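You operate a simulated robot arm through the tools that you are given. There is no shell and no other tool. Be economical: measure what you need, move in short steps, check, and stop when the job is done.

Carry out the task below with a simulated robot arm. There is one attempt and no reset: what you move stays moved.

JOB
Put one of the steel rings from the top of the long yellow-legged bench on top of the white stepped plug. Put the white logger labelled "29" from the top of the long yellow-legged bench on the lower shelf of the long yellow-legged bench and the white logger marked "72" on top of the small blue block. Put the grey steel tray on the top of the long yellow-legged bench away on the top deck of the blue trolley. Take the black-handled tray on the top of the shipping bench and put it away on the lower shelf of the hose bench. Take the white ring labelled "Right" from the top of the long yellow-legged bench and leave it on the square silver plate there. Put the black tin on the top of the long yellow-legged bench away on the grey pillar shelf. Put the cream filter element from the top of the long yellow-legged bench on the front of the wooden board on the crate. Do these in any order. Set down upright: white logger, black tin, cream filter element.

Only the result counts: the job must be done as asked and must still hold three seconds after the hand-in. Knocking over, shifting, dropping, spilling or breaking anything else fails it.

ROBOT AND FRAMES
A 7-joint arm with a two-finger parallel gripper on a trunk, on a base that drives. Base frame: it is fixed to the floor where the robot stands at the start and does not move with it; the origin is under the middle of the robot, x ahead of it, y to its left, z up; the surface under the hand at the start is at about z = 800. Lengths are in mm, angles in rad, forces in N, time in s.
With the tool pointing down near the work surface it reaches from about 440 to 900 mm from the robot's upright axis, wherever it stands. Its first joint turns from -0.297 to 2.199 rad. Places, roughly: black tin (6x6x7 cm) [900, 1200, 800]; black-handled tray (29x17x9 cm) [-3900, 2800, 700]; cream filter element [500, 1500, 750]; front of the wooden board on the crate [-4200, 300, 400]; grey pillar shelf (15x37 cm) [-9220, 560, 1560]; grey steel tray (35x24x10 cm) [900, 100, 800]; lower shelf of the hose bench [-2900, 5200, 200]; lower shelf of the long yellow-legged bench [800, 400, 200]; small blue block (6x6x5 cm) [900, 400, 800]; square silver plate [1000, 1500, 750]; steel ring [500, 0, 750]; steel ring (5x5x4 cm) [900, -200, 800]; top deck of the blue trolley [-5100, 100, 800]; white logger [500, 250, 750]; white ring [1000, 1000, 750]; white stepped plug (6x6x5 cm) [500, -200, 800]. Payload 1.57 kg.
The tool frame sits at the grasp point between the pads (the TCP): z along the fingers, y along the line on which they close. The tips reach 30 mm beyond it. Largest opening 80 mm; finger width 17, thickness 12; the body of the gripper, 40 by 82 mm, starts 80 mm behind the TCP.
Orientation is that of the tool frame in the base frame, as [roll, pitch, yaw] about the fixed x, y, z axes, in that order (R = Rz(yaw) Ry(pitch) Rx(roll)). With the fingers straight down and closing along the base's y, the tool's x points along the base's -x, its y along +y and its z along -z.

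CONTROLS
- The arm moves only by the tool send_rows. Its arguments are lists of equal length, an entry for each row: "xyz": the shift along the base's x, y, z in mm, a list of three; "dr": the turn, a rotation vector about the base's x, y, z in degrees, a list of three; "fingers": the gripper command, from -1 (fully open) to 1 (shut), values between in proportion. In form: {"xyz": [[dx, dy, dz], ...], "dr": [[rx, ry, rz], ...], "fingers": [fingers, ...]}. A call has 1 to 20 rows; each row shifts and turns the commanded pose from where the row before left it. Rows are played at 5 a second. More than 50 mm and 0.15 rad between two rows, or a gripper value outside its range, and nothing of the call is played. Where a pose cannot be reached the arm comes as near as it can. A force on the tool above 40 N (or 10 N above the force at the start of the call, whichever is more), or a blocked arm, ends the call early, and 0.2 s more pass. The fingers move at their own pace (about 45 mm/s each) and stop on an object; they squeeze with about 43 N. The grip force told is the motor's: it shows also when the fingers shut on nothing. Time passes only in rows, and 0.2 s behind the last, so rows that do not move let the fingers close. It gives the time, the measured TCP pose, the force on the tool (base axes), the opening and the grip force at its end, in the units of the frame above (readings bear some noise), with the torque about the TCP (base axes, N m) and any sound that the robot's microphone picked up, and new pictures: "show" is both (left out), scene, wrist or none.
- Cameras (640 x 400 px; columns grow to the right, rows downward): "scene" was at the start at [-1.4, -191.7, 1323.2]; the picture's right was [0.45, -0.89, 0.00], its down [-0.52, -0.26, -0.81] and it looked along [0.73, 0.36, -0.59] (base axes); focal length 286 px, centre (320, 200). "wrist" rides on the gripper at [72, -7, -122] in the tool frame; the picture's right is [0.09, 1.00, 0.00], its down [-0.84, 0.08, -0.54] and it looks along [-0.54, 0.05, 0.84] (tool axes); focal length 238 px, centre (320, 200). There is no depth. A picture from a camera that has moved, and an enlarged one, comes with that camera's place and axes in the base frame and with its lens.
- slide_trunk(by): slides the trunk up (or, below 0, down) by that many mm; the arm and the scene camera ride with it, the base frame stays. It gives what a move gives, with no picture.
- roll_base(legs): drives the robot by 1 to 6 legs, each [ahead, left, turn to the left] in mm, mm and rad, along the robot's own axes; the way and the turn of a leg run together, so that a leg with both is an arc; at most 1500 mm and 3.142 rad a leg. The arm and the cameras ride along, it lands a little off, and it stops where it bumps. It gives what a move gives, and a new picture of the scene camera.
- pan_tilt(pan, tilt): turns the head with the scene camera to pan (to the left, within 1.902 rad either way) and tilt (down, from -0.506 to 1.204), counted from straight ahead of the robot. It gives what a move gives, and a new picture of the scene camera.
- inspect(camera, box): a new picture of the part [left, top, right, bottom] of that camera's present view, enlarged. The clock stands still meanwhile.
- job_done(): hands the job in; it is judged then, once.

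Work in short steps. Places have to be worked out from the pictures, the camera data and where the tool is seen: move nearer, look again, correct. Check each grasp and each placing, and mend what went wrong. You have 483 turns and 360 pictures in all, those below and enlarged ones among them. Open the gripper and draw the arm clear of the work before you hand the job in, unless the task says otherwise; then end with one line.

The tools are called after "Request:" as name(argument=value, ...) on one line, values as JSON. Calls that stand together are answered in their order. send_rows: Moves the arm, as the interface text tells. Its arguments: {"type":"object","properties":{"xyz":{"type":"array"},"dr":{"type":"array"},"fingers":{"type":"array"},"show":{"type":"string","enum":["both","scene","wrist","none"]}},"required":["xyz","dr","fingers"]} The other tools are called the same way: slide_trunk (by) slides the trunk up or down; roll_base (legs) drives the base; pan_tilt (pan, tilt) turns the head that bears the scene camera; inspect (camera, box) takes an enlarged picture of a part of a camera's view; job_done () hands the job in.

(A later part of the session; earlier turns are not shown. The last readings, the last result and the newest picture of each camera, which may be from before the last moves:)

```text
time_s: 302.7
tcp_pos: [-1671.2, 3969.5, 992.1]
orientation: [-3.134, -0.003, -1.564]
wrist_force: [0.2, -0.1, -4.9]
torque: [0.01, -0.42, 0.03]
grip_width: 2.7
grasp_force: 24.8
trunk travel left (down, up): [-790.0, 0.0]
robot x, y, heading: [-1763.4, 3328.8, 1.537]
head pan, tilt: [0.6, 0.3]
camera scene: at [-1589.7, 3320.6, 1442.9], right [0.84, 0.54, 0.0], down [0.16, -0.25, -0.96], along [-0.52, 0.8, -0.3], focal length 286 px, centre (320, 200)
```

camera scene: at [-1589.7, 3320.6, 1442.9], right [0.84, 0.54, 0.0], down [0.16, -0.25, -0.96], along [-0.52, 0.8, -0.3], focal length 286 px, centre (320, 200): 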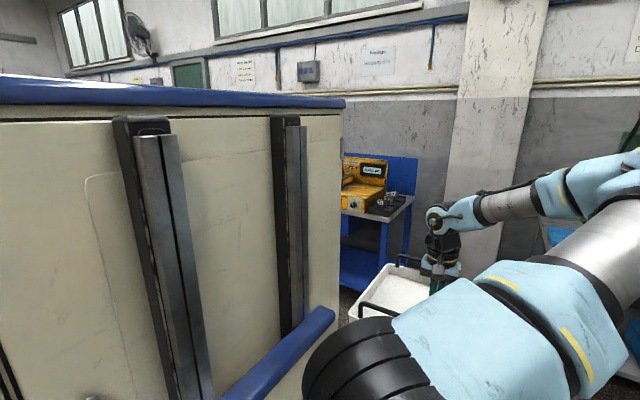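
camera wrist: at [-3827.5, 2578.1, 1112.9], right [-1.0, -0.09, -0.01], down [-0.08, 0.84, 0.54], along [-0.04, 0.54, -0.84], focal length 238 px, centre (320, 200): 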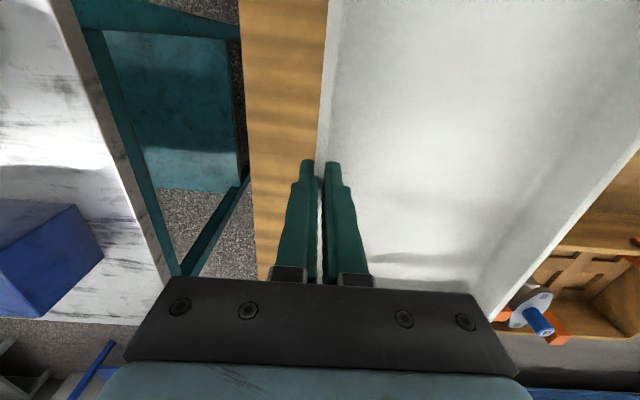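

The hose bench's lower shelf front is at y≈5050, x from about -2240 to -3550. I move north a bit, then strafe left in front of it.

Request:
roll_base(legs=[[420, 0, 0.03], [0, 1000, 0]])

Request:
pan_tilt(pan=0.0, tilt=0.4)

Request:
send_rows(xyz=[[0, 0, 0]], dr=[[0, 0, 0]], fingers=[1], show="wrist")

```text
time_s: 310.0
tcp_pos: [-2670.6, 4385.6, 990.3]
orientation: [-3.134, -0.002, -1.54]
wrist_force: [0.9, -0.7, -5.2]
torque: [0.02, -0.41, 0.0]
grip_width: 3.0
grasp_force: 23.9
trunk travel left (down, up): [-790.0, 0.0]
robot x, y, heading: [-2751.1, 3744.8, 1.566]
head pan, tilt: [0.6, 0.3]
camera scene: at [-2572.2, 3738.4, 1442.9], right [0.83, 0.56, 0.0], down [0.17, -0.25, -0.96], along [-0.54, 0.79, -0.3], focal length 286 px, centre (320, 200)
```

scene: 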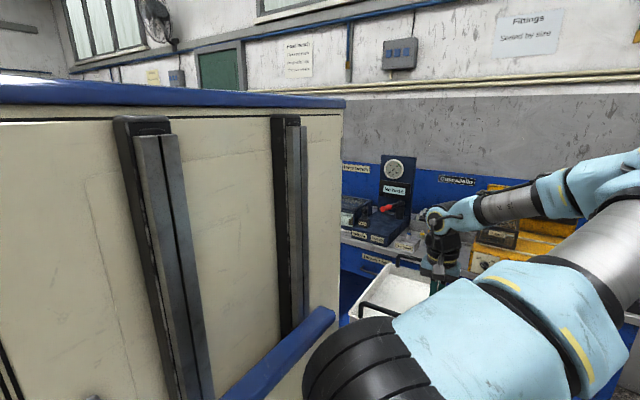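

```text
time_s: 311.0
tcp_pos: [-2670.5, 4385.3, 990.2]
orientation: [-3.134, -0.002, -1.541]
wrist_force: [0.6, 0.4, -4.4]
torque: [-0.02, -0.39, 0.0]
grip_width: 2.7
grasp_force: 23.7
trunk travel left (down, up): [-790.0, 0.0]
robot x, y, heading: [-2750.6, 3742.1, 1.565]
head pan, tilt: [0.0, 0.4]
camera scene: at [-2519.5, 3753.7, 1433.6], right [1.0, 0.0, 0.0], down [0.0, -0.39, -0.92], along [0.0, 0.92, -0.39], focal length 286 px, centre (320, 200)
```

scene: 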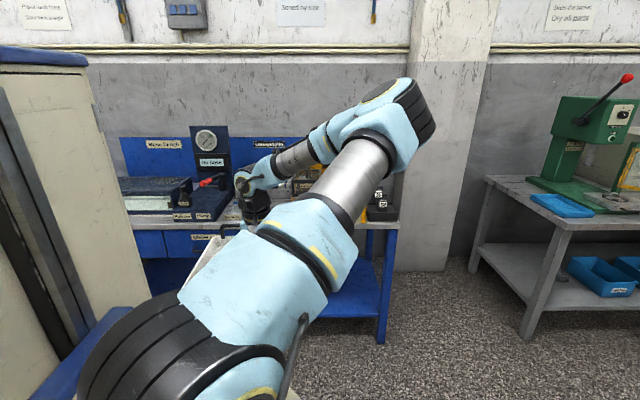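

```text
time_s: 311.4
tcp_pos: [-2669.0, 4385.9, 992.1]
orientation: [-3.136, -0.002, -1.539]
wrist_force: [-0.8, -1.0, -5.2]
torque: [-0.01, -0.39, 0.0]
grip_width: 3.0
grasp_force: 24.0
trunk travel left (down, up): [-790.0, 0.0]
robot x, y, heading: [-2748.3, 3743.7, 1.562]
head pan, tilt: [0.0, 0.4]
camera wrist: at [-2661.7, 4314.3, 1112.9], right [-0.99, -0.12, -0.01], down [-0.11, 0.83, 0.54], along [-0.06, 0.54, -0.84], focal length 238 px, centre (320, 200)
```

wrist: 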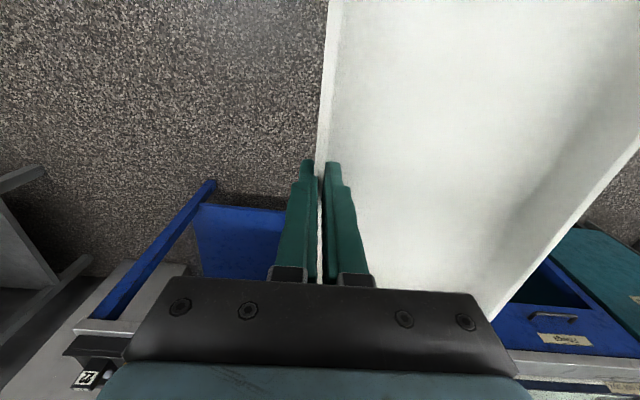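

I need to see the shelf under the bench; I lower the trunk and look.

Request:
slide_trunk(by=-400)

Request:
slide_trunk(by=-250)

Request:
pan_tilt(pan=0.1, tilt=0.1)

```text
time_s: 315.2
tcp_pos: [-2669.2, 4385.9, 590.8]
orientation: [-3.135, -0.001, -1.54]
wrist_force: [-1.1, -0.6, -3.6]
torque: [0.0, -0.44, -0.03]
grip_width: 2.9
grasp_force: 24.1
trunk travel left (down, up): [-390.0, 400.0]
robot x, y, heading: [-2750.3, 3742.8, 1.564]
head pan, tilt: [0.0, 0.4]
```

```text
time_s: 317.8
tcp_pos: [-2670.1, 4384.5, 340.6]
orientation: [-3.136, -0.002, -1.54]
wrist_force: [-0.2, 0.3, -5.3]
torque: [-0.01, -0.42, 0.03]
grip_width: 2.8
grasp_force: 23.9
trunk travel left (down, up): [-140.0, 650.0]
robot x, y, heading: [-2745.7, 3742.8, 1.563]
head pan, tilt: [0.0, 0.4]
```

```text
time_s: 318.6
tcp_pos: [-2669.9, 4386.5, 340.4]
orientation: [-3.135, -0.003, -1.54]
wrist_force: [0.3, 0.9, -4.5]
torque: [0.03, -0.39, -0.01]
grip_width: 3.0
grasp_force: 24.0
trunk travel left (down, up): [-140.0, 650.0]
robot x, y, heading: [-2749.6, 3741.4, 1.563]
head pan, tilt: [0.099, 0.099]
camera scene: at [-2528.5, 3752.6, 811.5], right [1.0, 0.09, 0.0], down [0.01, -0.1, -0.99], along [-0.09, 0.99, -0.1], focal length 286 px, centre (320, 200)
```

scene: 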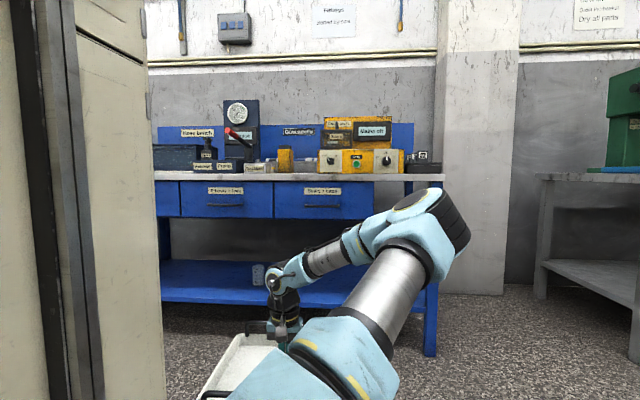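

Drawers cover x<-2400 (bottom z≈600), but the right section x∈(-2400,-2180) is open. I'll insert there with TCP x≈-2330. Raise 60 mm, move right, then advance partway.

Request:
slide_trunk(by=60)

Request:
roll_base(legs=[[0, -340, 0.006], [400, 0, 0]])

Request:
send_rows(xyz=[[0, 0, 0]], dr=[[0, 0, 0]], fingers=[1], show="wrist")

```text
time_s: 319.6
tcp_pos: [-2670.0, 4386.9, 400.7]
orientation: [-3.133, -0.002, -1.539]
wrist_force: [-0.1, 1.1, -5.9]
torque: [0.01, -0.43, -0.01]
grip_width: 3.0
grasp_force: 24.1
trunk travel left (down, up): [-200.0, 590.0]
robot x, y, heading: [-2751.6, 3739.0, 1.564]
head pan, tilt: [0.099, 0.099]
```

```text
time_s: 324.0
tcp_pos: [-2331.1, 4792.2, 401.0]
orientation: [-3.135, -0.001, -1.536]
wrist_force: [-0.5, 0.2, -4.8]
torque: [0.0, -0.37, 0.01]
grip_width: 2.6
grasp_force: 23.8
trunk travel left (down, up): [-200.0, 590.0]
robot x, y, heading: [-2407.5, 4150.7, 1.562]
head pan, tilt: [0.099, 0.099]
camera scene: at [-2187.6, 4159.9, 871.6], right [1.0, 0.1, 0.0], down [0.01, -0.1, -0.99], along [-0.1, 0.99, -0.1], focal length 286 px, centre (320, 200)
```

scene: 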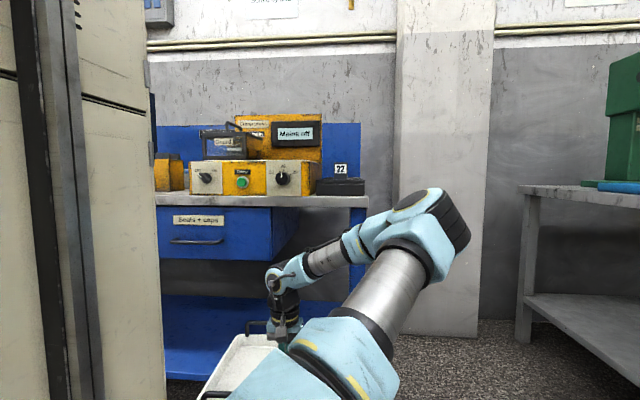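

```text
time_s: 324.4
tcp_pos: [-2331.7, 4792.3, 401.3]
orientation: [-3.134, -0.003, -1.536]
wrist_force: [0.0, -0.5, -3.7]
torque: [0.0, -0.43, -0.01]
grip_width: 2.8
grasp_force: 24.4
trunk travel left (down, up): [-200.0, 590.0]
robot x, y, heading: [-2410.4, 4147.6, 1.568]
head pan, tilt: [0.099, 0.099]
camera wrist: at [-2322.8, 4720.8, 522.7], right [-0.99, -0.13, -0.01], down [-0.11, 0.83, 0.54], along [-0.06, 0.54, -0.84], focal length 238 px, centre (320, 200)
```

wrist: 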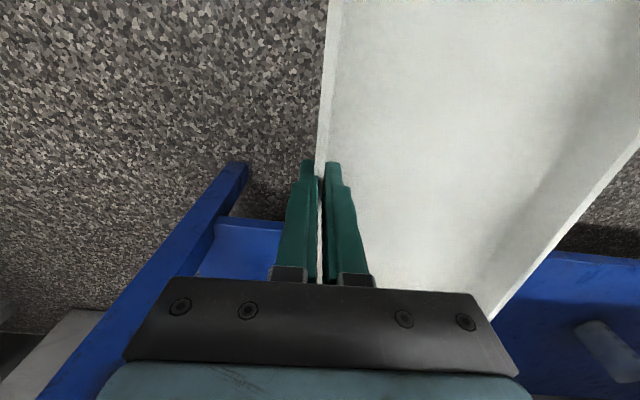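

Shelf top is really about z≈200, so there is room below the drawers. I shift left to x≈-2560 (shelf clear there), lower to just above shelf height, and advance.

Request:
roll_base(legs=[[0, 230, 0]])

Request:
slide_trunk(by=-125)

Request:
pan_tilt(pan=0.2, tilt=0.3)

```text
time_s: 326.1
tcp_pos: [-2559.3, 4793.7, 400.1]
orientation: [-3.134, -0.003, -1.538]
wrist_force: [-0.3, 0.5, -5.1]
torque: [-0.01, -0.46, -0.02]
grip_width: 2.7
grasp_force: 24.2
trunk travel left (down, up): [-200.0, 590.0]
robot x, y, heading: [-2639.9, 4149.6, 1.572]
head pan, tilt: [0.099, 0.099]
camera scene: at [-2416.0, 4160.2, 871.6], right [1.0, 0.1, 0.0], down [0.01, -0.1, -0.99], along [-0.1, 0.99, -0.1], focal length 286 px, centre (320, 200)
```

scene: 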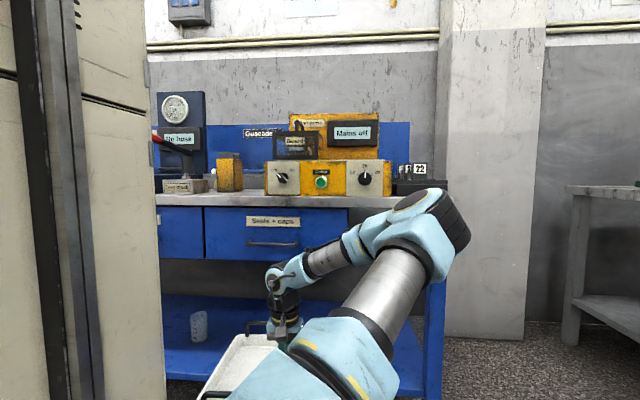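

```text
time_s: 327.6
tcp_pos: [-2558.3, 4793.8, 275.4]
orientation: [-3.135, -0.002, -1.538]
wrist_force: [-0.1, 0.7, -3.9]
torque: [0.02, -0.4, 0.02]
grip_width: 3.1
grasp_force: 23.7
trunk travel left (down, up): [-75.0, 715.0]
robot x, y, heading: [-2637.1, 4151.1, 1.568]
head pan, tilt: [0.099, 0.099]
```

```text
time_s: 328.4
tcp_pos: [-2559.1, 4792.9, 276.2]
orientation: [-3.135, -0.002, -1.538]
wrist_force: [0.4, 0.7, -4.3]
torque: [-0.01, -0.37, -0.03]
grip_width: 3.0
grasp_force: 24.3
trunk travel left (down, up): [-75.0, 715.0]
robot x, y, heading: [-2639.0, 4147.7, 1.564]
head pan, tilt: [0.201, 0.3]
camera scene: at [-2425.5, 4160.1, 727.9], right [0.98, 0.2, 0.0], down [0.06, -0.29, -0.96], along [-0.19, 0.94, -0.3], focal length 286 px, centre (320, 200)
```

scene: 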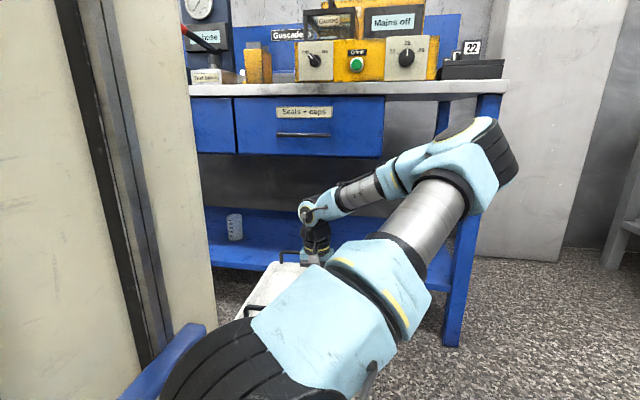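

The elbow is high; I extend the arm first (which lowers the elbow), then check.

Request:
send_rows(xyz=[[0, 40, 0], [0, 40, 0], [0, 40, 0], [0, 30, 0]], dr=[[0, 0, 0], [0, 0, 0], [0, 0, 0], [0, 0, 0]], fingers=[1, 1, 1, 1], show="both")

```text
time_s: 329.4
tcp_pos: [-2558.2, 4943.0, 273.9]
orientation: [-3.136, -0.003, -1.537]
wrist_force: [-0.2, 0.3, -4.3]
torque: [0.01, -0.43, 0.02]
grip_width: 2.9
grasp_force: 23.8
trunk travel left (down, up): [-75.0, 715.0]
robot x, y, heading: [-2633.8, 4148.8, 1.573]
head pan, tilt: [0.201, 0.3]
camera scene: at [-2425.5, 4160.0, 727.9], right [0.98, 0.2, 0.0], down [0.06, -0.29, -0.96], along [-0.19, 0.94, -0.3], focal length 286 px, centre (320, 200)
camera wrist: at [-2550.8, 4871.5, 397.1], right [-0.99, -0.12, -0.01], down [-0.11, 0.84, 0.54], along [-0.06, 0.54, -0.84], focal length 238 px, centre (320, 200)
```

scene: 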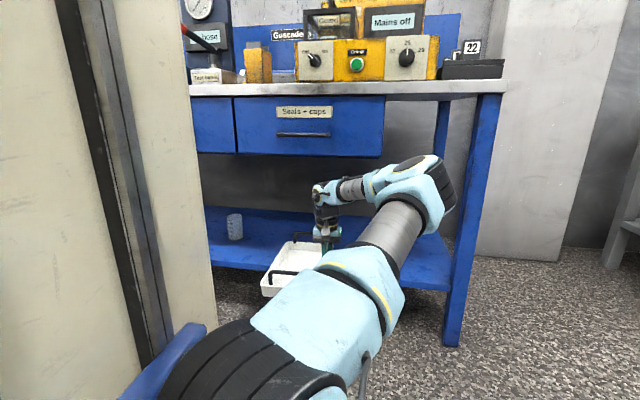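
wrist: 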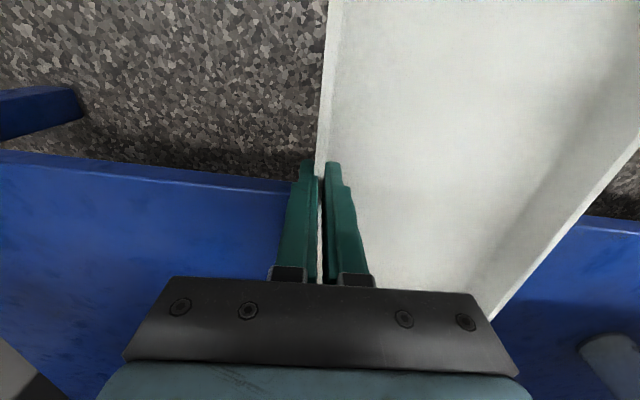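

Good configuration. I drive ahead 195 mm to bring the tray fully over the shelf.

Request:
roll_base(legs=[[195, 0, 0]])

Request:
send_rows(xyz=[[0, 0, -10]], dr=[[0, 0, 0]], fingers=[1], show="wrist")

```text
time_s: 330.9
tcp_pos: [-2552.2, 5130.7, 263.2]
orientation: [-3.135, -0.018, -1.543]
wrist_force: [0.8, -1.6, 1.4]
torque: [0.79, 0.39, 0.18]
grip_width: 2.7
grasp_force: 23.6
trunk travel left (down, up): [-75.0, 715.0]
robot x, y, heading: [-2634.9, 4338.4, 1.563]
head pan, tilt: [0.201, 0.3]
camera scene: at [-2423.1, 4351.3, 726.1], right [0.98, 0.19, 0.0], down [0.06, -0.29, -0.95], along [-0.18, 0.94, -0.3], focal length 286 px, centre (320, 200)
```

scene: 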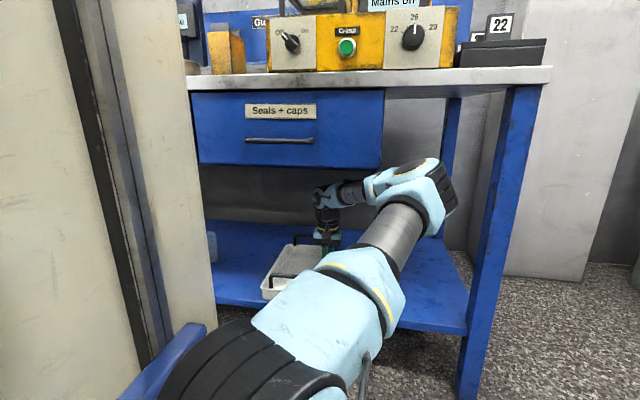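

```text
time_s: 331.3
tcp_pos: [-2553.5, 5132.4, 261.7]
orientation: [-3.134, -0.012, -1.542]
wrist_force: [4.8, -3.9, 16.2]
torque: [-0.67, 0.57, 0.23]
grip_width: 3.0
grasp_force: 24.7
trunk travel left (down, up): [-75.0, 715.0]
robot x, y, heading: [-2633.7, 4340.4, 1.56]
head pan, tilt: [0.201, 0.3]
camera wrist: at [-2545.0, 5061.4, 384.6], right [-0.99, -0.12, -0.01], down [-0.1, 0.84, 0.53], along [-0.06, 0.53, -0.85], focal length 238 px, centre (320, 200)
```

wrist: 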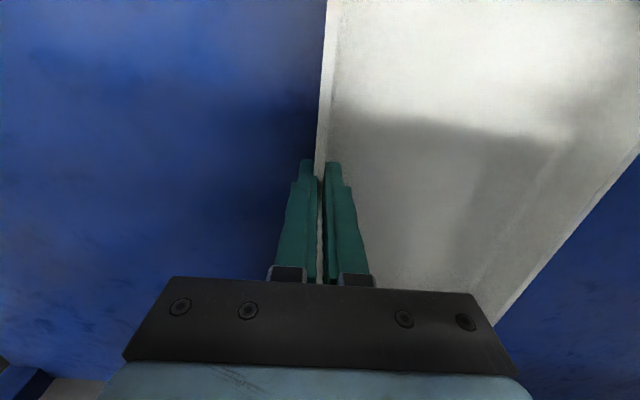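

The tray has already touched the shelf (16 N). I open the fingers and check.

Request:
send_rows(xyz=[[0, 0, 2], [0, 0, 0], [0, 0, 0], [0, 0, 0]], dr=[[0, 0, 0], [0, 0, 0], [0, 0, 0], [0, 0, 0]], fingers=[0.8, 0.6, 0.4, 0.4], show="both")

```text
time_s: 332.3
tcp_pos: [-2553.1, 5130.2, 259.0]
orientation: [-3.134, -0.016, -1.544]
wrist_force: [-0.6, 0.1, -0.9]
torque: [-0.03, 0.02, 0.0]
grip_width: 24.0
grasp_force: 0.1
trunk travel left (down, up): [-75.0, 715.0]
robot x, y, heading: [-2632.5, 4340.2, 1.568]
head pan, tilt: [0.201, 0.3]
camera scene: at [-2424.4, 4350.6, 727.9], right [0.98, 0.19, 0.0], down [0.06, -0.29, -0.96], along [-0.18, 0.94, -0.3], focal length 286 px, centre (320, 200)
camera wrist: at [-2545.7, 5060.3, 381.3], right [-0.99, -0.12, -0.01], down [-0.1, 0.84, 0.53], along [-0.06, 0.52, -0.85], focal length 238 px, centre (320, 200)
```

scene: 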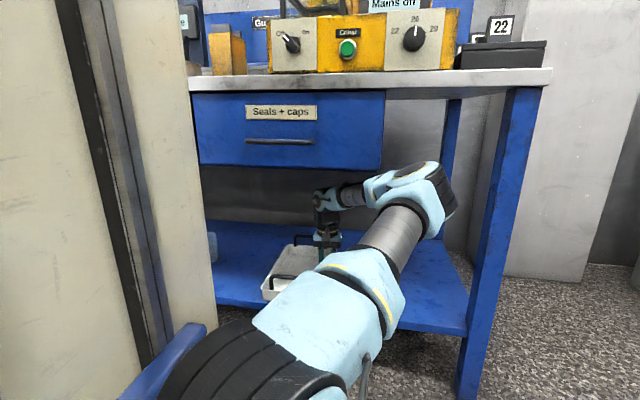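
wrist: 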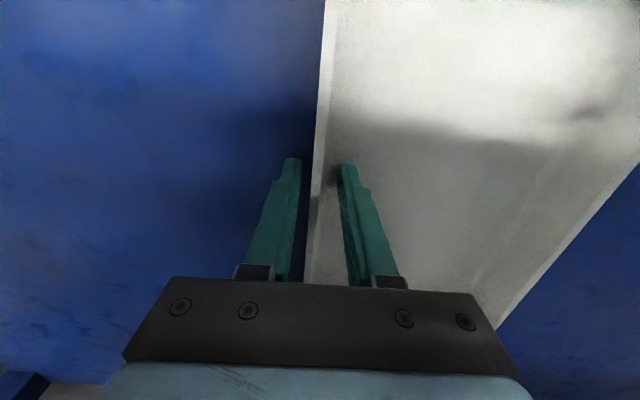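

Released. I lift 50 mm, then back the robot out and look at the result.

Request:
send_rows(xyz=[[0, 0, 30], [0, 0, 25]], dr=[[0, 0, 0], [0, 0, 0]], fingers=[0.2, 0.2], show="wrist")

Request:
send_rows(xyz=[[0, 0, 15]], dr=[[0, 0, 0]], fingers=[0.2], show="none")

```text
time_s: 333.1
tcp_pos: [-2560.4, 5110.9, 268.1]
orientation: [3.139, -0.086, -1.527]
wrist_force: [0.1, 0.2, 0.0]
torque: [0.02, -0.01, -0.03]
grip_width: 31.9
grasp_force: 0.1
trunk travel left (down, up): [-75.0, 715.0]
robot x, y, heading: [-2638.5, 4339.8, 1.564]
head pan, tilt: [0.201, 0.3]
stopped in row 2: the arm was blocked; the commanded pose is now the measured one
camera wrist: at [-2550.3, 5050.1, 396.7], right [-0.99, -0.14, 0.01], down [-0.12, 0.88, 0.47], along [-0.07, 0.46, -0.88], focal length 238 px, centre (320, 200)
```

wrist: 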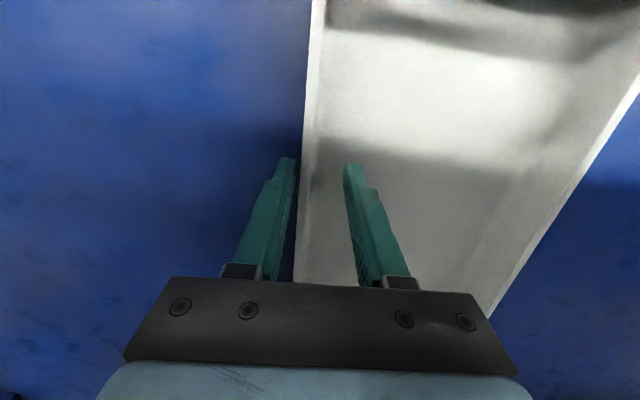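

```text
time_s: 333.5
tcp_pos: [-2563.4, 5108.7, 271.8]
orientation: [3.136, -0.1, -1.523]
wrist_force: [-0.1, 0.6, 0.0]
torque: [0.04, 0.02, -0.03]
grip_width: 31.9
grasp_force: 0.0
trunk travel left (down, up): [-75.0, 715.0]
robot x, y, heading: [-2638.9, 4337.5, 1.569]
head pan, tilt: [0.201, 0.3]
```

The arm got blocked by something. I zoom to see what touches.

Request:
inspect(camera="scene", box=[260, 120, 500, 290])

```text
2.35 times, centred on (380, 205) of scene
camera zoom: at [-2424.9, 4351.8, 725.6], right [0.98, 0.19, 0.0], down [0.06, -0.29, -0.95], along [-0.19, 0.94, -0.3], focal length 674 px, centre (179, 188)
```

zoom: 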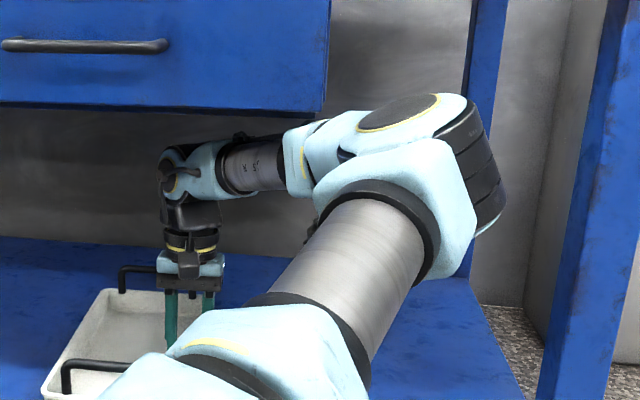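

The forearm rises toward the elbow and touches the drawer's bottom right corner. I back out 75 mm (fingers still straddling the wall), then raise.

Request:
roll_base(legs=[[-75, 0, 0]])

Request:
send_rows(xyz=[[0, 0, 0]], dr=[[0, 0, 0]], fingers=[0.2], show="wrist")

```text
time_s: 334.5
tcp_pos: [-2560.7, 5041.4, 296.5]
orientation: [3.14, -0.066, -1.529]
wrist_force: [0.4, 0.0, -0.5]
torque: [0.0, 0.01, -0.01]
grip_width: 32.1
grasp_force: 0.1
trunk travel left (down, up): [-75.0, 715.0]
robot x, y, heading: [-2635.8, 4265.9, 1.566]
head pan, tilt: [0.201, 0.3]
camera scene: at [-2425.7, 4275.2, 728.4], right [0.98, 0.19, 0.0], down [0.06, -0.29, -0.96], along [-0.19, 0.94, -0.3], focal length 286 px, centre (320, 200)
```

scene: 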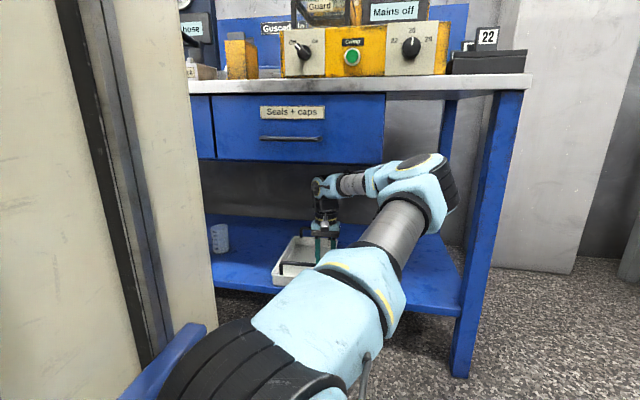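

```text
time_s: 334.9
tcp_pos: [-2561.1, 5041.6, 295.8]
orientation: [3.14, -0.066, -1.528]
wrist_force: [0.4, -0.7, -0.3]
torque: [-0.02, 0.03, 0.0]
grip_width: 32.1
grasp_force: 0.1
trunk travel left (down, up): [-75.0, 715.0]
robot x, y, heading: [-2637.6, 4261.5, 1.566]
head pan, tilt: [0.201, 0.3]
camera wrist: at [-2551.5, 4978.3, 422.5], right [-0.99, -0.13, 0.01], down [-0.11, 0.87, 0.49], along [-0.07, 0.48, -0.87], focal length 238 px, centre (320, 200)
```

wrist: 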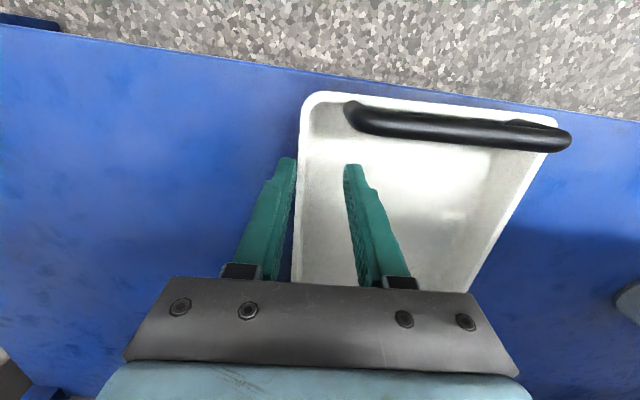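

Tray is completely on the shelf. I raise a further 30 mm and back out fully.

Request:
send_rows(xyz=[[0, 0, 15], [0, 0, 20]], dr=[[0, 0, 0], [0, 0, 0]], fingers=[0.2, 0.2], show="wrist")

```text
time_s: 335.5
tcp_pos: [-2562.4, 5035.0, 308.4]
orientation: [-3.14, -0.096, -1.519]
wrist_force: [0.0, -0.3, 0.0]
torque: [-0.02, 0.01, -0.02]
grip_width: 31.9
grasp_force: 0.1
trunk travel left (down, up): [-75.0, 715.0]
robot x, y, heading: [-2639.3, 4266.9, 1.568]
head pan, tilt: [0.201, 0.3]
camera wrist: at [-2552.0, 4975.6, 436.5], right [-0.99, -0.14, 0.01], down [-0.12, 0.88, 0.46], along [-0.07, 0.45, -0.89], focal length 238 px, centre (320, 200)
```

wrist: 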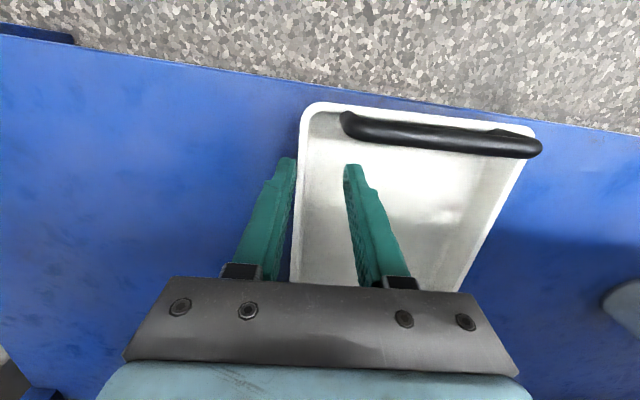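

Still brushing the drawer. I move back 20 mm more within the tray, then raise.

Request:
send_rows(xyz=[[0, -10, 0], [0, -10, 5], [0, 0, 10], [0, 0, 15]], dr=[[0, 0, 0], [0, 0, 0], [0, 0, 0], [0, 0, 0]], fingers=[0.2, 0.2, 0.2, 0.2], show="wrist")

```text
time_s: 336.7
tcp_pos: [-2561.2, 5005.6, 313.5]
orientation: [3.132, -0.151, -1.519]
wrist_force: [-0.1, -0.4, -0.1]
torque: [0.0, 0.02, 0.0]
grip_width: 32.0
grasp_force: 0.0
trunk travel left (down, up): [-75.0, 715.0]
robot x, y, heading: [-2638.1, 4268.4, 1.566]
head pan, tilt: [0.201, 0.3]
stopped in row 4: the arm was blocked; the commanded pose is now the measured one
camera wrist: at [-2551.1, 4952.6, 445.0], right [-0.99, -0.14, 0.02], down [-0.12, 0.9, 0.41], along [-0.08, 0.4, -0.91], focal length 238 px, centre (320, 200)
```

wrist: 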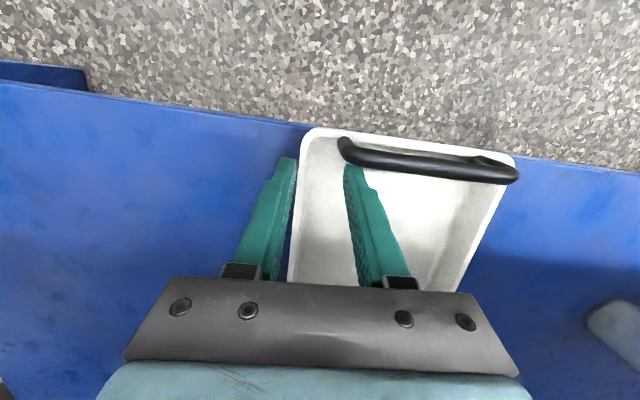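

The tool has leaned the wrong way. I tilt it so the wrist swings back out from under the drawer.

Request:
send_rows(xyz=[[0, 4, 0], [0, 4, 0], [0, 4, 0], [0, 4, 0]], dr=[[6, 0, 0], [6, 0, 0], [6, 0, 0], [6, 0, 0]], fingers=[0.2, 0.2, 0.2, 0.2], show="both")

```text
time_s: 337.7
tcp_pos: [-2563.1, 5024.0, 323.6]
orientation: [-3.129, 0.286, -1.517]
wrist_force: [-0.8, -0.5, 0.1]
torque: [0.02, -0.02, 0.02]
grip_width: 32.2
grasp_force: 0.1
trunk travel left (down, up): [-75.0, 715.0]
robot x, y, heading: [-2640.1, 4265.0, 1.569]
head pan, tilt: [0.201, 0.3]
camera scene: at [-2425.8, 4274.9, 728.3], right [0.98, 0.19, 0.0], down [0.06, -0.29, -0.96], along [-0.19, 0.94, -0.3], focal length 286 px, centre (320, 200)
camera wrist: at [-2552.1, 4921.0, 420.3], right [-0.99, -0.14, -0.04], down [-0.12, 0.64, 0.76], along [-0.08, 0.75, -0.65], focal length 238 px, centre (320, 200)
```

scene: 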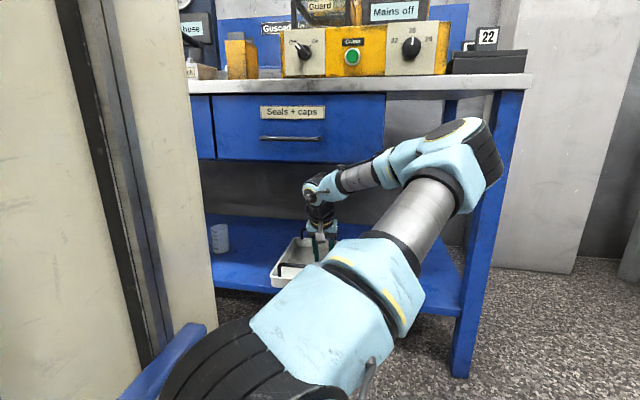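
wrist: 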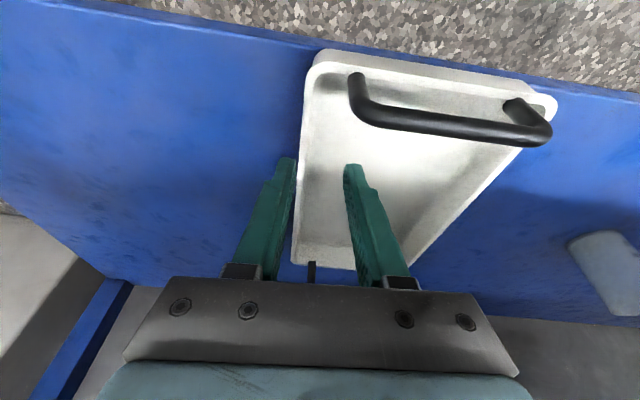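

Free now. I raise another 35 mm above the handle height, then back out.

Request:
send_rows(xyz=[[0, 0, 20], [5, 0, 20]], dr=[[0, 0, 0], [0, 0, 0]], fingers=[0.4, 0.6], show="wrist")

```text
time_s: 338.3
tcp_pos: [-2559.6, 5019.1, 349.6]
orientation: [-3.127, 0.267, -1.509]
wrist_force: [0.0, 1.1, 0.5]
torque: [0.03, -0.01, -0.01]
grip_width: 16.0
grasp_force: 0.1
trunk travel left (down, up): [-75.0, 715.0]
robot x, y, heading: [-2637.1, 4263.4, 1.561]
head pan, tilt: [0.201, 0.3]
camera wrist: at [-2548.0, 4917.8, 448.1], right [-0.99, -0.15, -0.04], down [-0.13, 0.66, 0.74], along [-0.08, 0.74, -0.67], focal length 238 px, centre (320, 200)
```

wrist: 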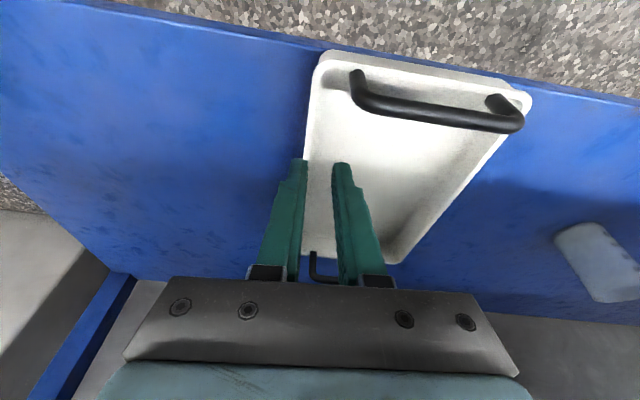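

I also shift sideways (+x) off the tray so nothing can catch the handle, then back the base out.

Request:
send_rows(xyz=[[30, 0, 0], [40, -10, 0]], dr=[[0, 0, 0], [0, 0, 0]], fingers=[0.6, 0.6], show="none")

Request:
roll_base(legs=[[-500, 0, 0]])

Request:
send_rows(xyz=[[0, 0, 0]], dr=[[0, 0, 0]], fingers=[0], show="wrist")

```text
time_s: 338.9
tcp_pos: [-2492.6, 5008.9, 357.2]
orientation: [-3.128, 0.277, -1.505]
wrist_force: [-0.8, -0.4, 0.3]
torque: [0.01, -0.01, 0.0]
grip_width: 16.1
grasp_force: 0.0
trunk travel left (down, up): [-75.0, 715.0]
robot x, y, heading: [-2635.7, 4267.1, 1.565]
head pan, tilt: [0.201, 0.3]
```

```text
time_s: 341.9
tcp_pos: [-2489.6, 4499.8, 361.7]
orientation: [-3.129, 0.283, -1.523]
wrist_force: [0.5, -0.5, -0.7]
torque: [0.02, 0.0, -0.02]
grip_width: 15.9
grasp_force: 0.1
trunk travel left (down, up): [-75.0, 715.0]
robot x, y, heading: [-2640.6, 3749.9, 1.558]
head pan, tilt: [0.201, 0.3]
camera scene: at [-2428.9, 3761.5, 727.9], right [0.98, 0.19, 0.0], down [0.06, -0.29, -0.96], along [-0.18, 0.94, -0.3], focal length 286 px, centre (320, 200)
```

scene: 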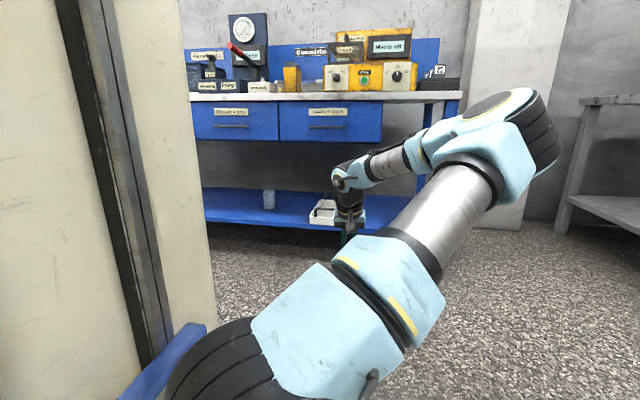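

```text
time_s: 342.3
tcp_pos: [-2488.7, 4498.9, 361.5]
orientation: [-3.129, 0.285, -1.523]
wrist_force: [-0.2, 0.6, 0.3]
torque: [-0.04, -0.05, -0.02]
grip_width: 40.1
grasp_force: 0.1
trunk travel left (down, up): [-75.0, 715.0]
robot x, y, heading: [-2640.9, 3752.3, 1.563]
head pan, tilt: [0.201, 0.3]
camera wrist: at [-2478.5, 4396.4, 458.3], right [-0.99, -0.13, -0.04], down [-0.12, 0.65, 0.75], along [-0.08, 0.75, -0.66], focal length 238 px, centre (320, 200)
```

wrist: 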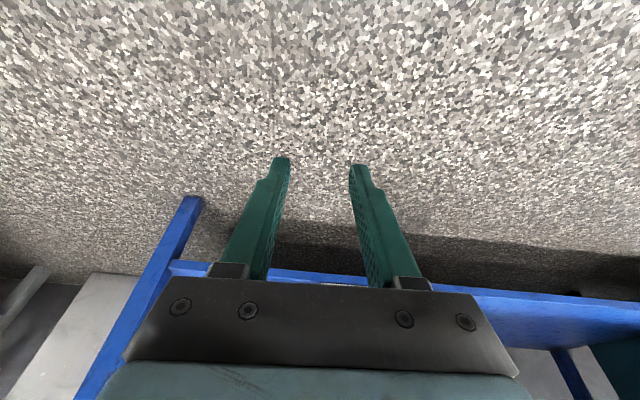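

Tray placed. I raise the trunk, set the tool vertical, and head back to the long bench for the filter element.

Request:
send_rows(xyz=[[0, 0, 10], [0, -20, 10], [0, -20, 10]], dr=[[-5.4, 0, 0], [-5.4, 0, 0], [-5.4, 0, 0]], fingers=[-1, -1, -1], show="none")

Request:
slide_trunk(by=400)

Request:
slide_trunk(by=300)

Request:
roll_base(legs=[[0, -890, 0], [0, 0, -1.56], [0, -1500, 0], [0, -400, 0], [1200, 0, 0]])

```text
time_s: 343.1
tcp_pos: [-2490.7, 4460.0, 391.3]
orientation: [3.14, 0.001, -1.525]
wrist_force: [0.7, -0.4, -0.1]
torque: [0.01, 0.01, 0.04]
grip_width: 80.2
grasp_force: 0.1
trunk travel left (down, up): [-75.0, 715.0]
robot x, y, heading: [-2642.4, 3756.5, 1.567]
head pan, tilt: [0.201, 0.3]
```

```text
time_s: 347.0
tcp_pos: [-2490.8, 4460.5, 791.1]
orientation: [3.139, 0.003, -1.524]
wrist_force: [0.7, -0.4, -0.9]
torque: [0.01, 0.01, 0.0]
grip_width: 80.0
grasp_force: 0.1
trunk travel left (down, up): [-475.0, 315.0]
robot x, y, heading: [-2637.2, 3749.4, 1.562]
head pan, tilt: [0.201, 0.3]
```

```text
time_s: 350.0
tcp_pos: [-2490.9, 4461.4, 1091.3]
orientation: [3.14, 0.003, -1.524]
wrist_force: [-0.7, 0.3, 0.0]
torque: [-0.01, 0.0, -0.01]
grip_width: 79.9
grasp_force: 0.0
trunk travel left (down, up): [-775.0, 15.0]
robot x, y, heading: [-2641.2, 3756.2, 1.562]
head pan, tilt: [0.201, 0.3]
```

```text
time_s: 373.2
tcp_pos: [150.0, 1674.9, 1091.3]
orientation: [3.14, 0.002, -3.108]
wrist_force: [-0.1, 0.4, 0.2]
torque: [0.01, 0.0, -0.02]
grip_width: 80.1
grasp_force: 0.0
trunk travel left (down, up): [-775.0, 15.0]
robot x, y, heading: [-554.1, 1838.4, -0.021]
head pan, tilt: [0.201, 0.3]
camera scene: at [-549.0, 1622.7, 1427.9], right [0.18, -0.98, 0.0], down [-0.29, -0.05, -0.96], along [0.94, 0.17, -0.3], focal length 286 px, centre (320, 200)
```

scene: 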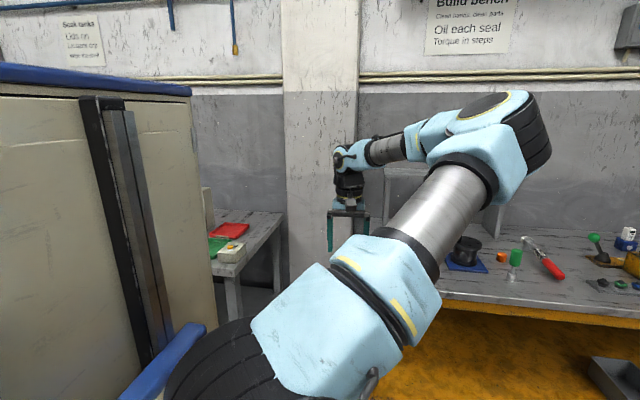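

Request:
roll_base(legs=[[0, -300, 0.021], [430, 0, 0]])

Request:
send_rows(xyz=[[-45, 20, 0], [-40, 30, 0], [-35, 30, 0]], dr=[[0, 0, 0], [0, 0, 0], [0, 0, 0]], fingers=[-1, -1, -1], show="wrist")

```text
time_s: 377.4
tcp_pos: [571.8, 1389.7, 1091.5]
orientation: [3.139, 0.004, -3.092]
wrist_force: [0.3, 0.3, -0.1]
torque: [-0.03, -0.01, -0.01]
grip_width: 80.2
grasp_force: 0.0
trunk travel left (down, up): [-775.0, 15.0]
robot x, y, heading: [-136.9, 1543.1, -0.005]
head pan, tilt: [0.201, 0.3]
camera scene: at [-125.1, 1325.1, 1427.9], right [0.19, -0.98, 0.0], down [-0.29, -0.06, -0.96], along [0.94, 0.19, -0.3], focal length 286 px, centre (320, 200)
```

scene: 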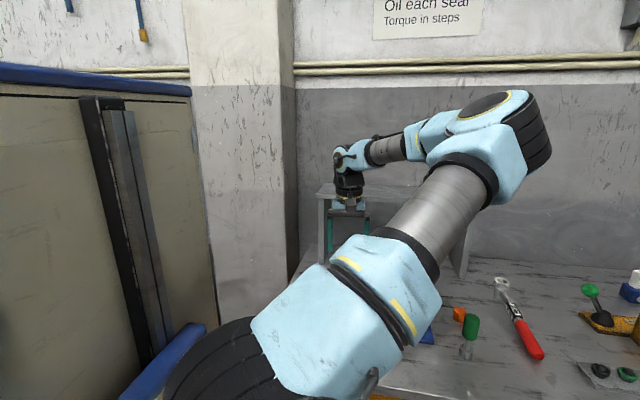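

```text
time_s: 378.2
tcp_pos: [450.2, 1467.2, 1092.2]
orientation: [3.141, 0.003, -3.094]
wrist_force: [0.2, -0.2, -0.7]
torque: [0.04, 0.06, 0.02]
grip_width: 79.8
grasp_force: 0.2
trunk travel left (down, up): [-775.0, 15.0]
robot x, y, heading: [-138.2, 1537.7, -0.007]
head pan, tilt: [0.201, 0.3]
camera wrist: at [378.5, 1455.6, 1214.2], right [-0.14, 0.99, 0.0], down [0.83, 0.12, 0.54], along [0.54, 0.08, -0.84], focal length 238 px, centre (320, 200)
```

wrist: 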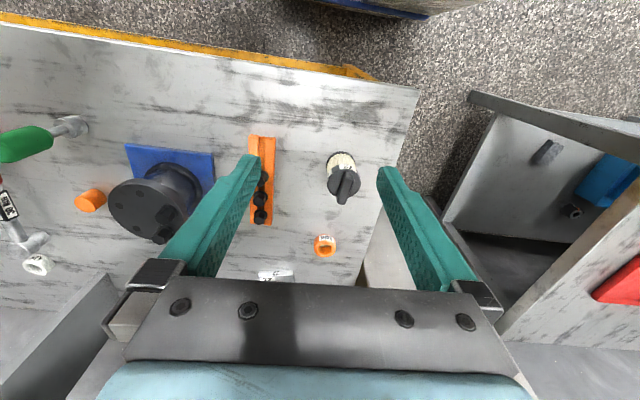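

The filter (cream with black top) is at about (550,1512). I move closer.

Request:
send_rows(xyz=[[28, 12, -30], [28, 12, -30], [28, 12, -30], [0, 0, -30]], dr=[[0, 0, -2.7], [0, 0, 0], [0, 0, 0], [0, 0, 0]], fingers=[-1, -1, -1, -1], show="wrist")

Request:
inspect(camera="wrist", box=[240, 80, 420, 240])

```text
time_s: 379.2
tcp_pos: [535.4, 1504.0, 971.4]
orientation: [3.139, 0.003, -3.138]
wrist_force: [0.7, -0.1, 0.8]
torque: [0.01, -0.02, 0.03]
grip_width: 79.9
grasp_force: 0.1
trunk travel left (down, up): [-775.0, 15.0]
robot x, y, heading: [-135.6, 1538.2, -0.006]
head pan, tilt: [0.201, 0.3]
camera wrist: at [463.8, 1495.9, 1092.9], right [-0.09, 1.0, 0.0], down [0.83, 0.08, 0.55], along [0.54, 0.05, -0.84], focal length 238 px, centre (320, 200)
```

wrist: 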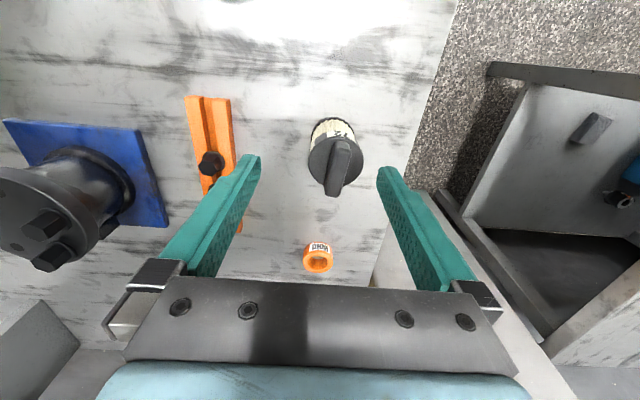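

```text
2.50 times, centred on (330, 160) of wrist
camera zoom: at [463.8, 1495.9, 1092.9], right [-0.09, 1.0, 0.0], down [0.83, 0.08, 0.55], along [0.54, 0.05, -0.84], focal length 596 px, centre (295, 300)
```

zoom: 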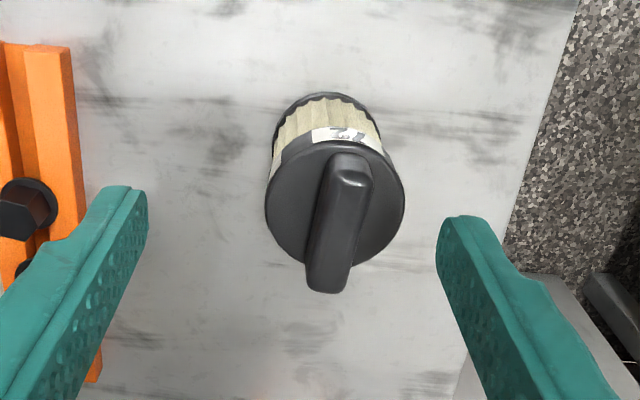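

The filter has a black fin handle on top, aligned with x at ≈(558,1521). I'll grip the fin with tips just above the cap (cap z≈870).

Request:
send_rows(xyz=[[12, 9, -25], [11, 8, -25]], dr=[[0, 0, 0], [0, 0, 0]], fingers=[-0.3, -0.1], show="wrist")

Request:
inspect(camera="wrist", box=[250, 80, 400, 230])

```text
time_s: 379.8
tcp_pos: [556.7, 1521.0, 924.1]
orientation: [3.14, 0.003, -3.139]
wrist_force: [-0.2, 0.3, -0.8]
torque: [0.03, -0.04, -0.02]
grip_width: 44.0
grasp_force: 0.1
trunk travel left (down, up): [-775.0, 15.0]
robot x, y, heading: [-135.0, 1540.7, -0.008]
head pan, tilt: [0.201, 0.3]
camera wrist: at [484.7, 1514.4, 1045.6], right [-0.09, 1.0, 0.0], down [0.83, 0.08, 0.54], along [0.54, 0.05, -0.84], focal length 238 px, centre (320, 200)
```

wrist: 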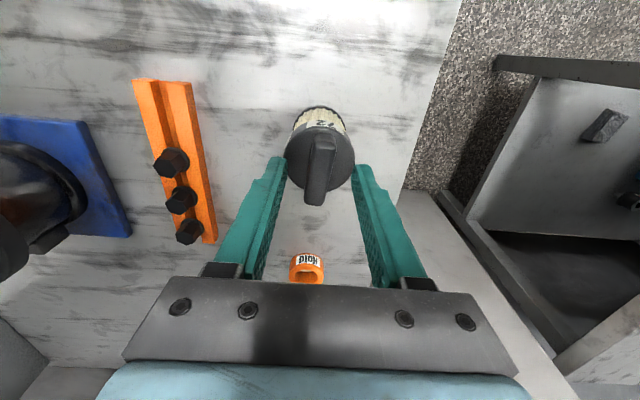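

```text
2.67 times, centred on (325, 155) of wrist
camera zoom: at [484.7, 1514.4, 1045.6], right [-0.09, 1.0, 0.0], down [0.83, 0.08, 0.54], along [0.54, 0.05, -0.84], focal length 636 px, centre (307, 320)
```

zoom: 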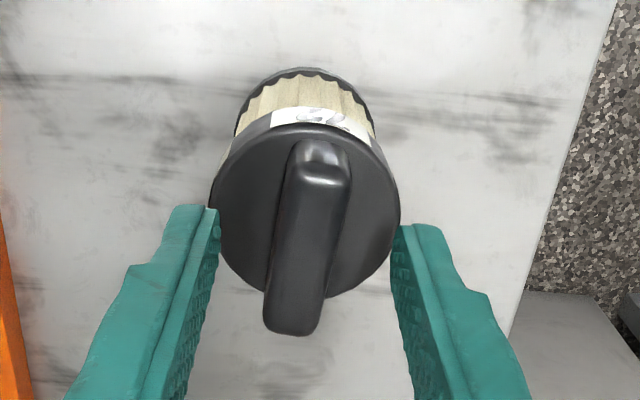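

Request:
send_rows(xyz=[[0, -1, -12], [0, 0, -9], [0, 0, 0], [0, 0, 0], [0, 0, 0], [0, 0, 0], [0, 0, 0]], dr=[[0, 0, 0], [0, 0, 0], [0, 0, 0], [0, 0, 0], [0, 0, 0], [0, 0, 0], [0, 0, 0]], fingers=[-0.1, -0.1, 0.4, 1, 1, 1, 1], show="wrist")

```text
time_s: 380.6
tcp_pos: [559.8, 1521.5, 908.9]
orientation: [3.138, 0.009, -3.14]
wrist_force: [0.5, -3.6, 20.4]
torque: [-0.31, 0.1, 0.0]
grip_width: 30.3
grasp_force: 3.5
trunk travel left (down, up): [-775.0, 15.0]
robot x, y, heading: [-135.5, 1539.3, -0.006]
head pan, tilt: [0.201, 0.3]
stopped in row 3: the force on the tool passed its limit at 42 N (the readings are from after the stop); the commanded pose is now the measured one
camera wrist: at [486.5, 1514.2, 1029.0], right [-0.09, 1.0, 0.0], down [0.83, 0.08, 0.55], along [0.55, 0.05, -0.83], focal length 238 px, centre (320, 200)
```

wrist: 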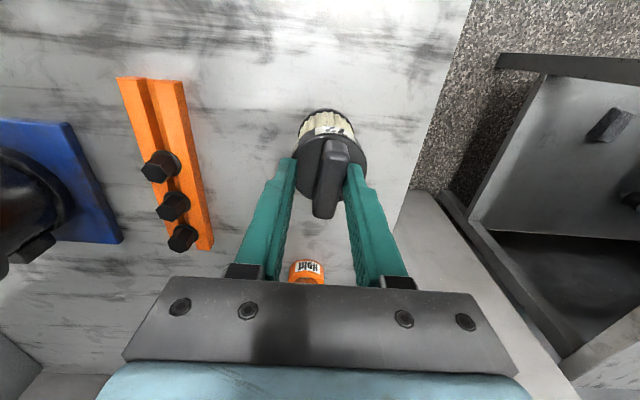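

The tips touched the cap (z≈878). I rise 4 mm and close on the fin.

Request:
send_rows(xyz=[[0, 0, 4], [0, 0, 0], [0, 0, 0], [0, 0, 0], [0, 0, 0], [0, 0, 0]], dr=[[0, 0, 0], [0, 0, 0], [0, 0, 0], [0, 0, 0], [0, 0, 0], [0, 0, 0]], fingers=[0.1, 0.5, 1, 1, 1, 1], show="wrist")

Request:
send_rows(xyz=[[0, 0, 10], [0, 0, 30], [0, 0, 40], [0, 0, 40]], dr=[[0, 0, 0], [0, 0, 0], [0, 0, 0], [0, 0, 0]], fingers=[1, 1, 1, 1], show="wrist")

```text
time_s: 382.0
tcp_pos: [559.3, 1521.8, 909.1]
orientation: [3.139, 0.003, -3.139]
wrist_force: [0.5, -1.2, 0.8]
torque: [-0.01, -0.01, -0.01]
grip_width: 15.1
grasp_force: 31.1
trunk travel left (down, up): [-775.0, 15.0]
robot x, y, heading: [-134.4, 1533.4, -0.003]
head pan, tilt: [0.201, 0.3]
camera wrist: at [486.3, 1513.8, 1030.9], right [-0.09, 1.0, 0.0], down [0.83, 0.08, 0.55], along [0.54, 0.05, -0.84], focal length 238 px, centre (320, 200)
```

wrist: 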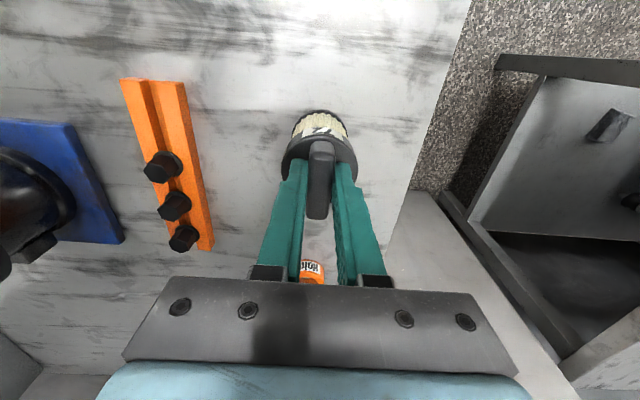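

```text
time_s: 383.0
tcp_pos: [556.5, 1519.1, 1030.2]
orientation: [3.14, 0.004, -3.139]
wrist_force: [0.3, -0.8, -1.0]
torque: [0.01, 0.0, -0.02]
grip_width: 15.4
grasp_force: 31.3
trunk travel left (down, up): [-775.0, 15.0]
robot x, y, heading: [-133.3, 1537.5, -0.008]
head pan, tilt: [0.201, 0.3]
camera wrist: at [484.0, 1512.1, 1151.0], right [-0.09, 1.0, 0.0], down [0.83, 0.08, 0.55], along [0.54, 0.05, -0.84], focal length 238 px, centre (320, 200)
```

wrist: 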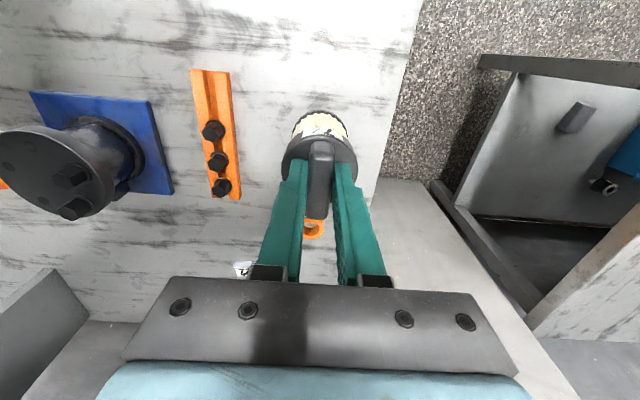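

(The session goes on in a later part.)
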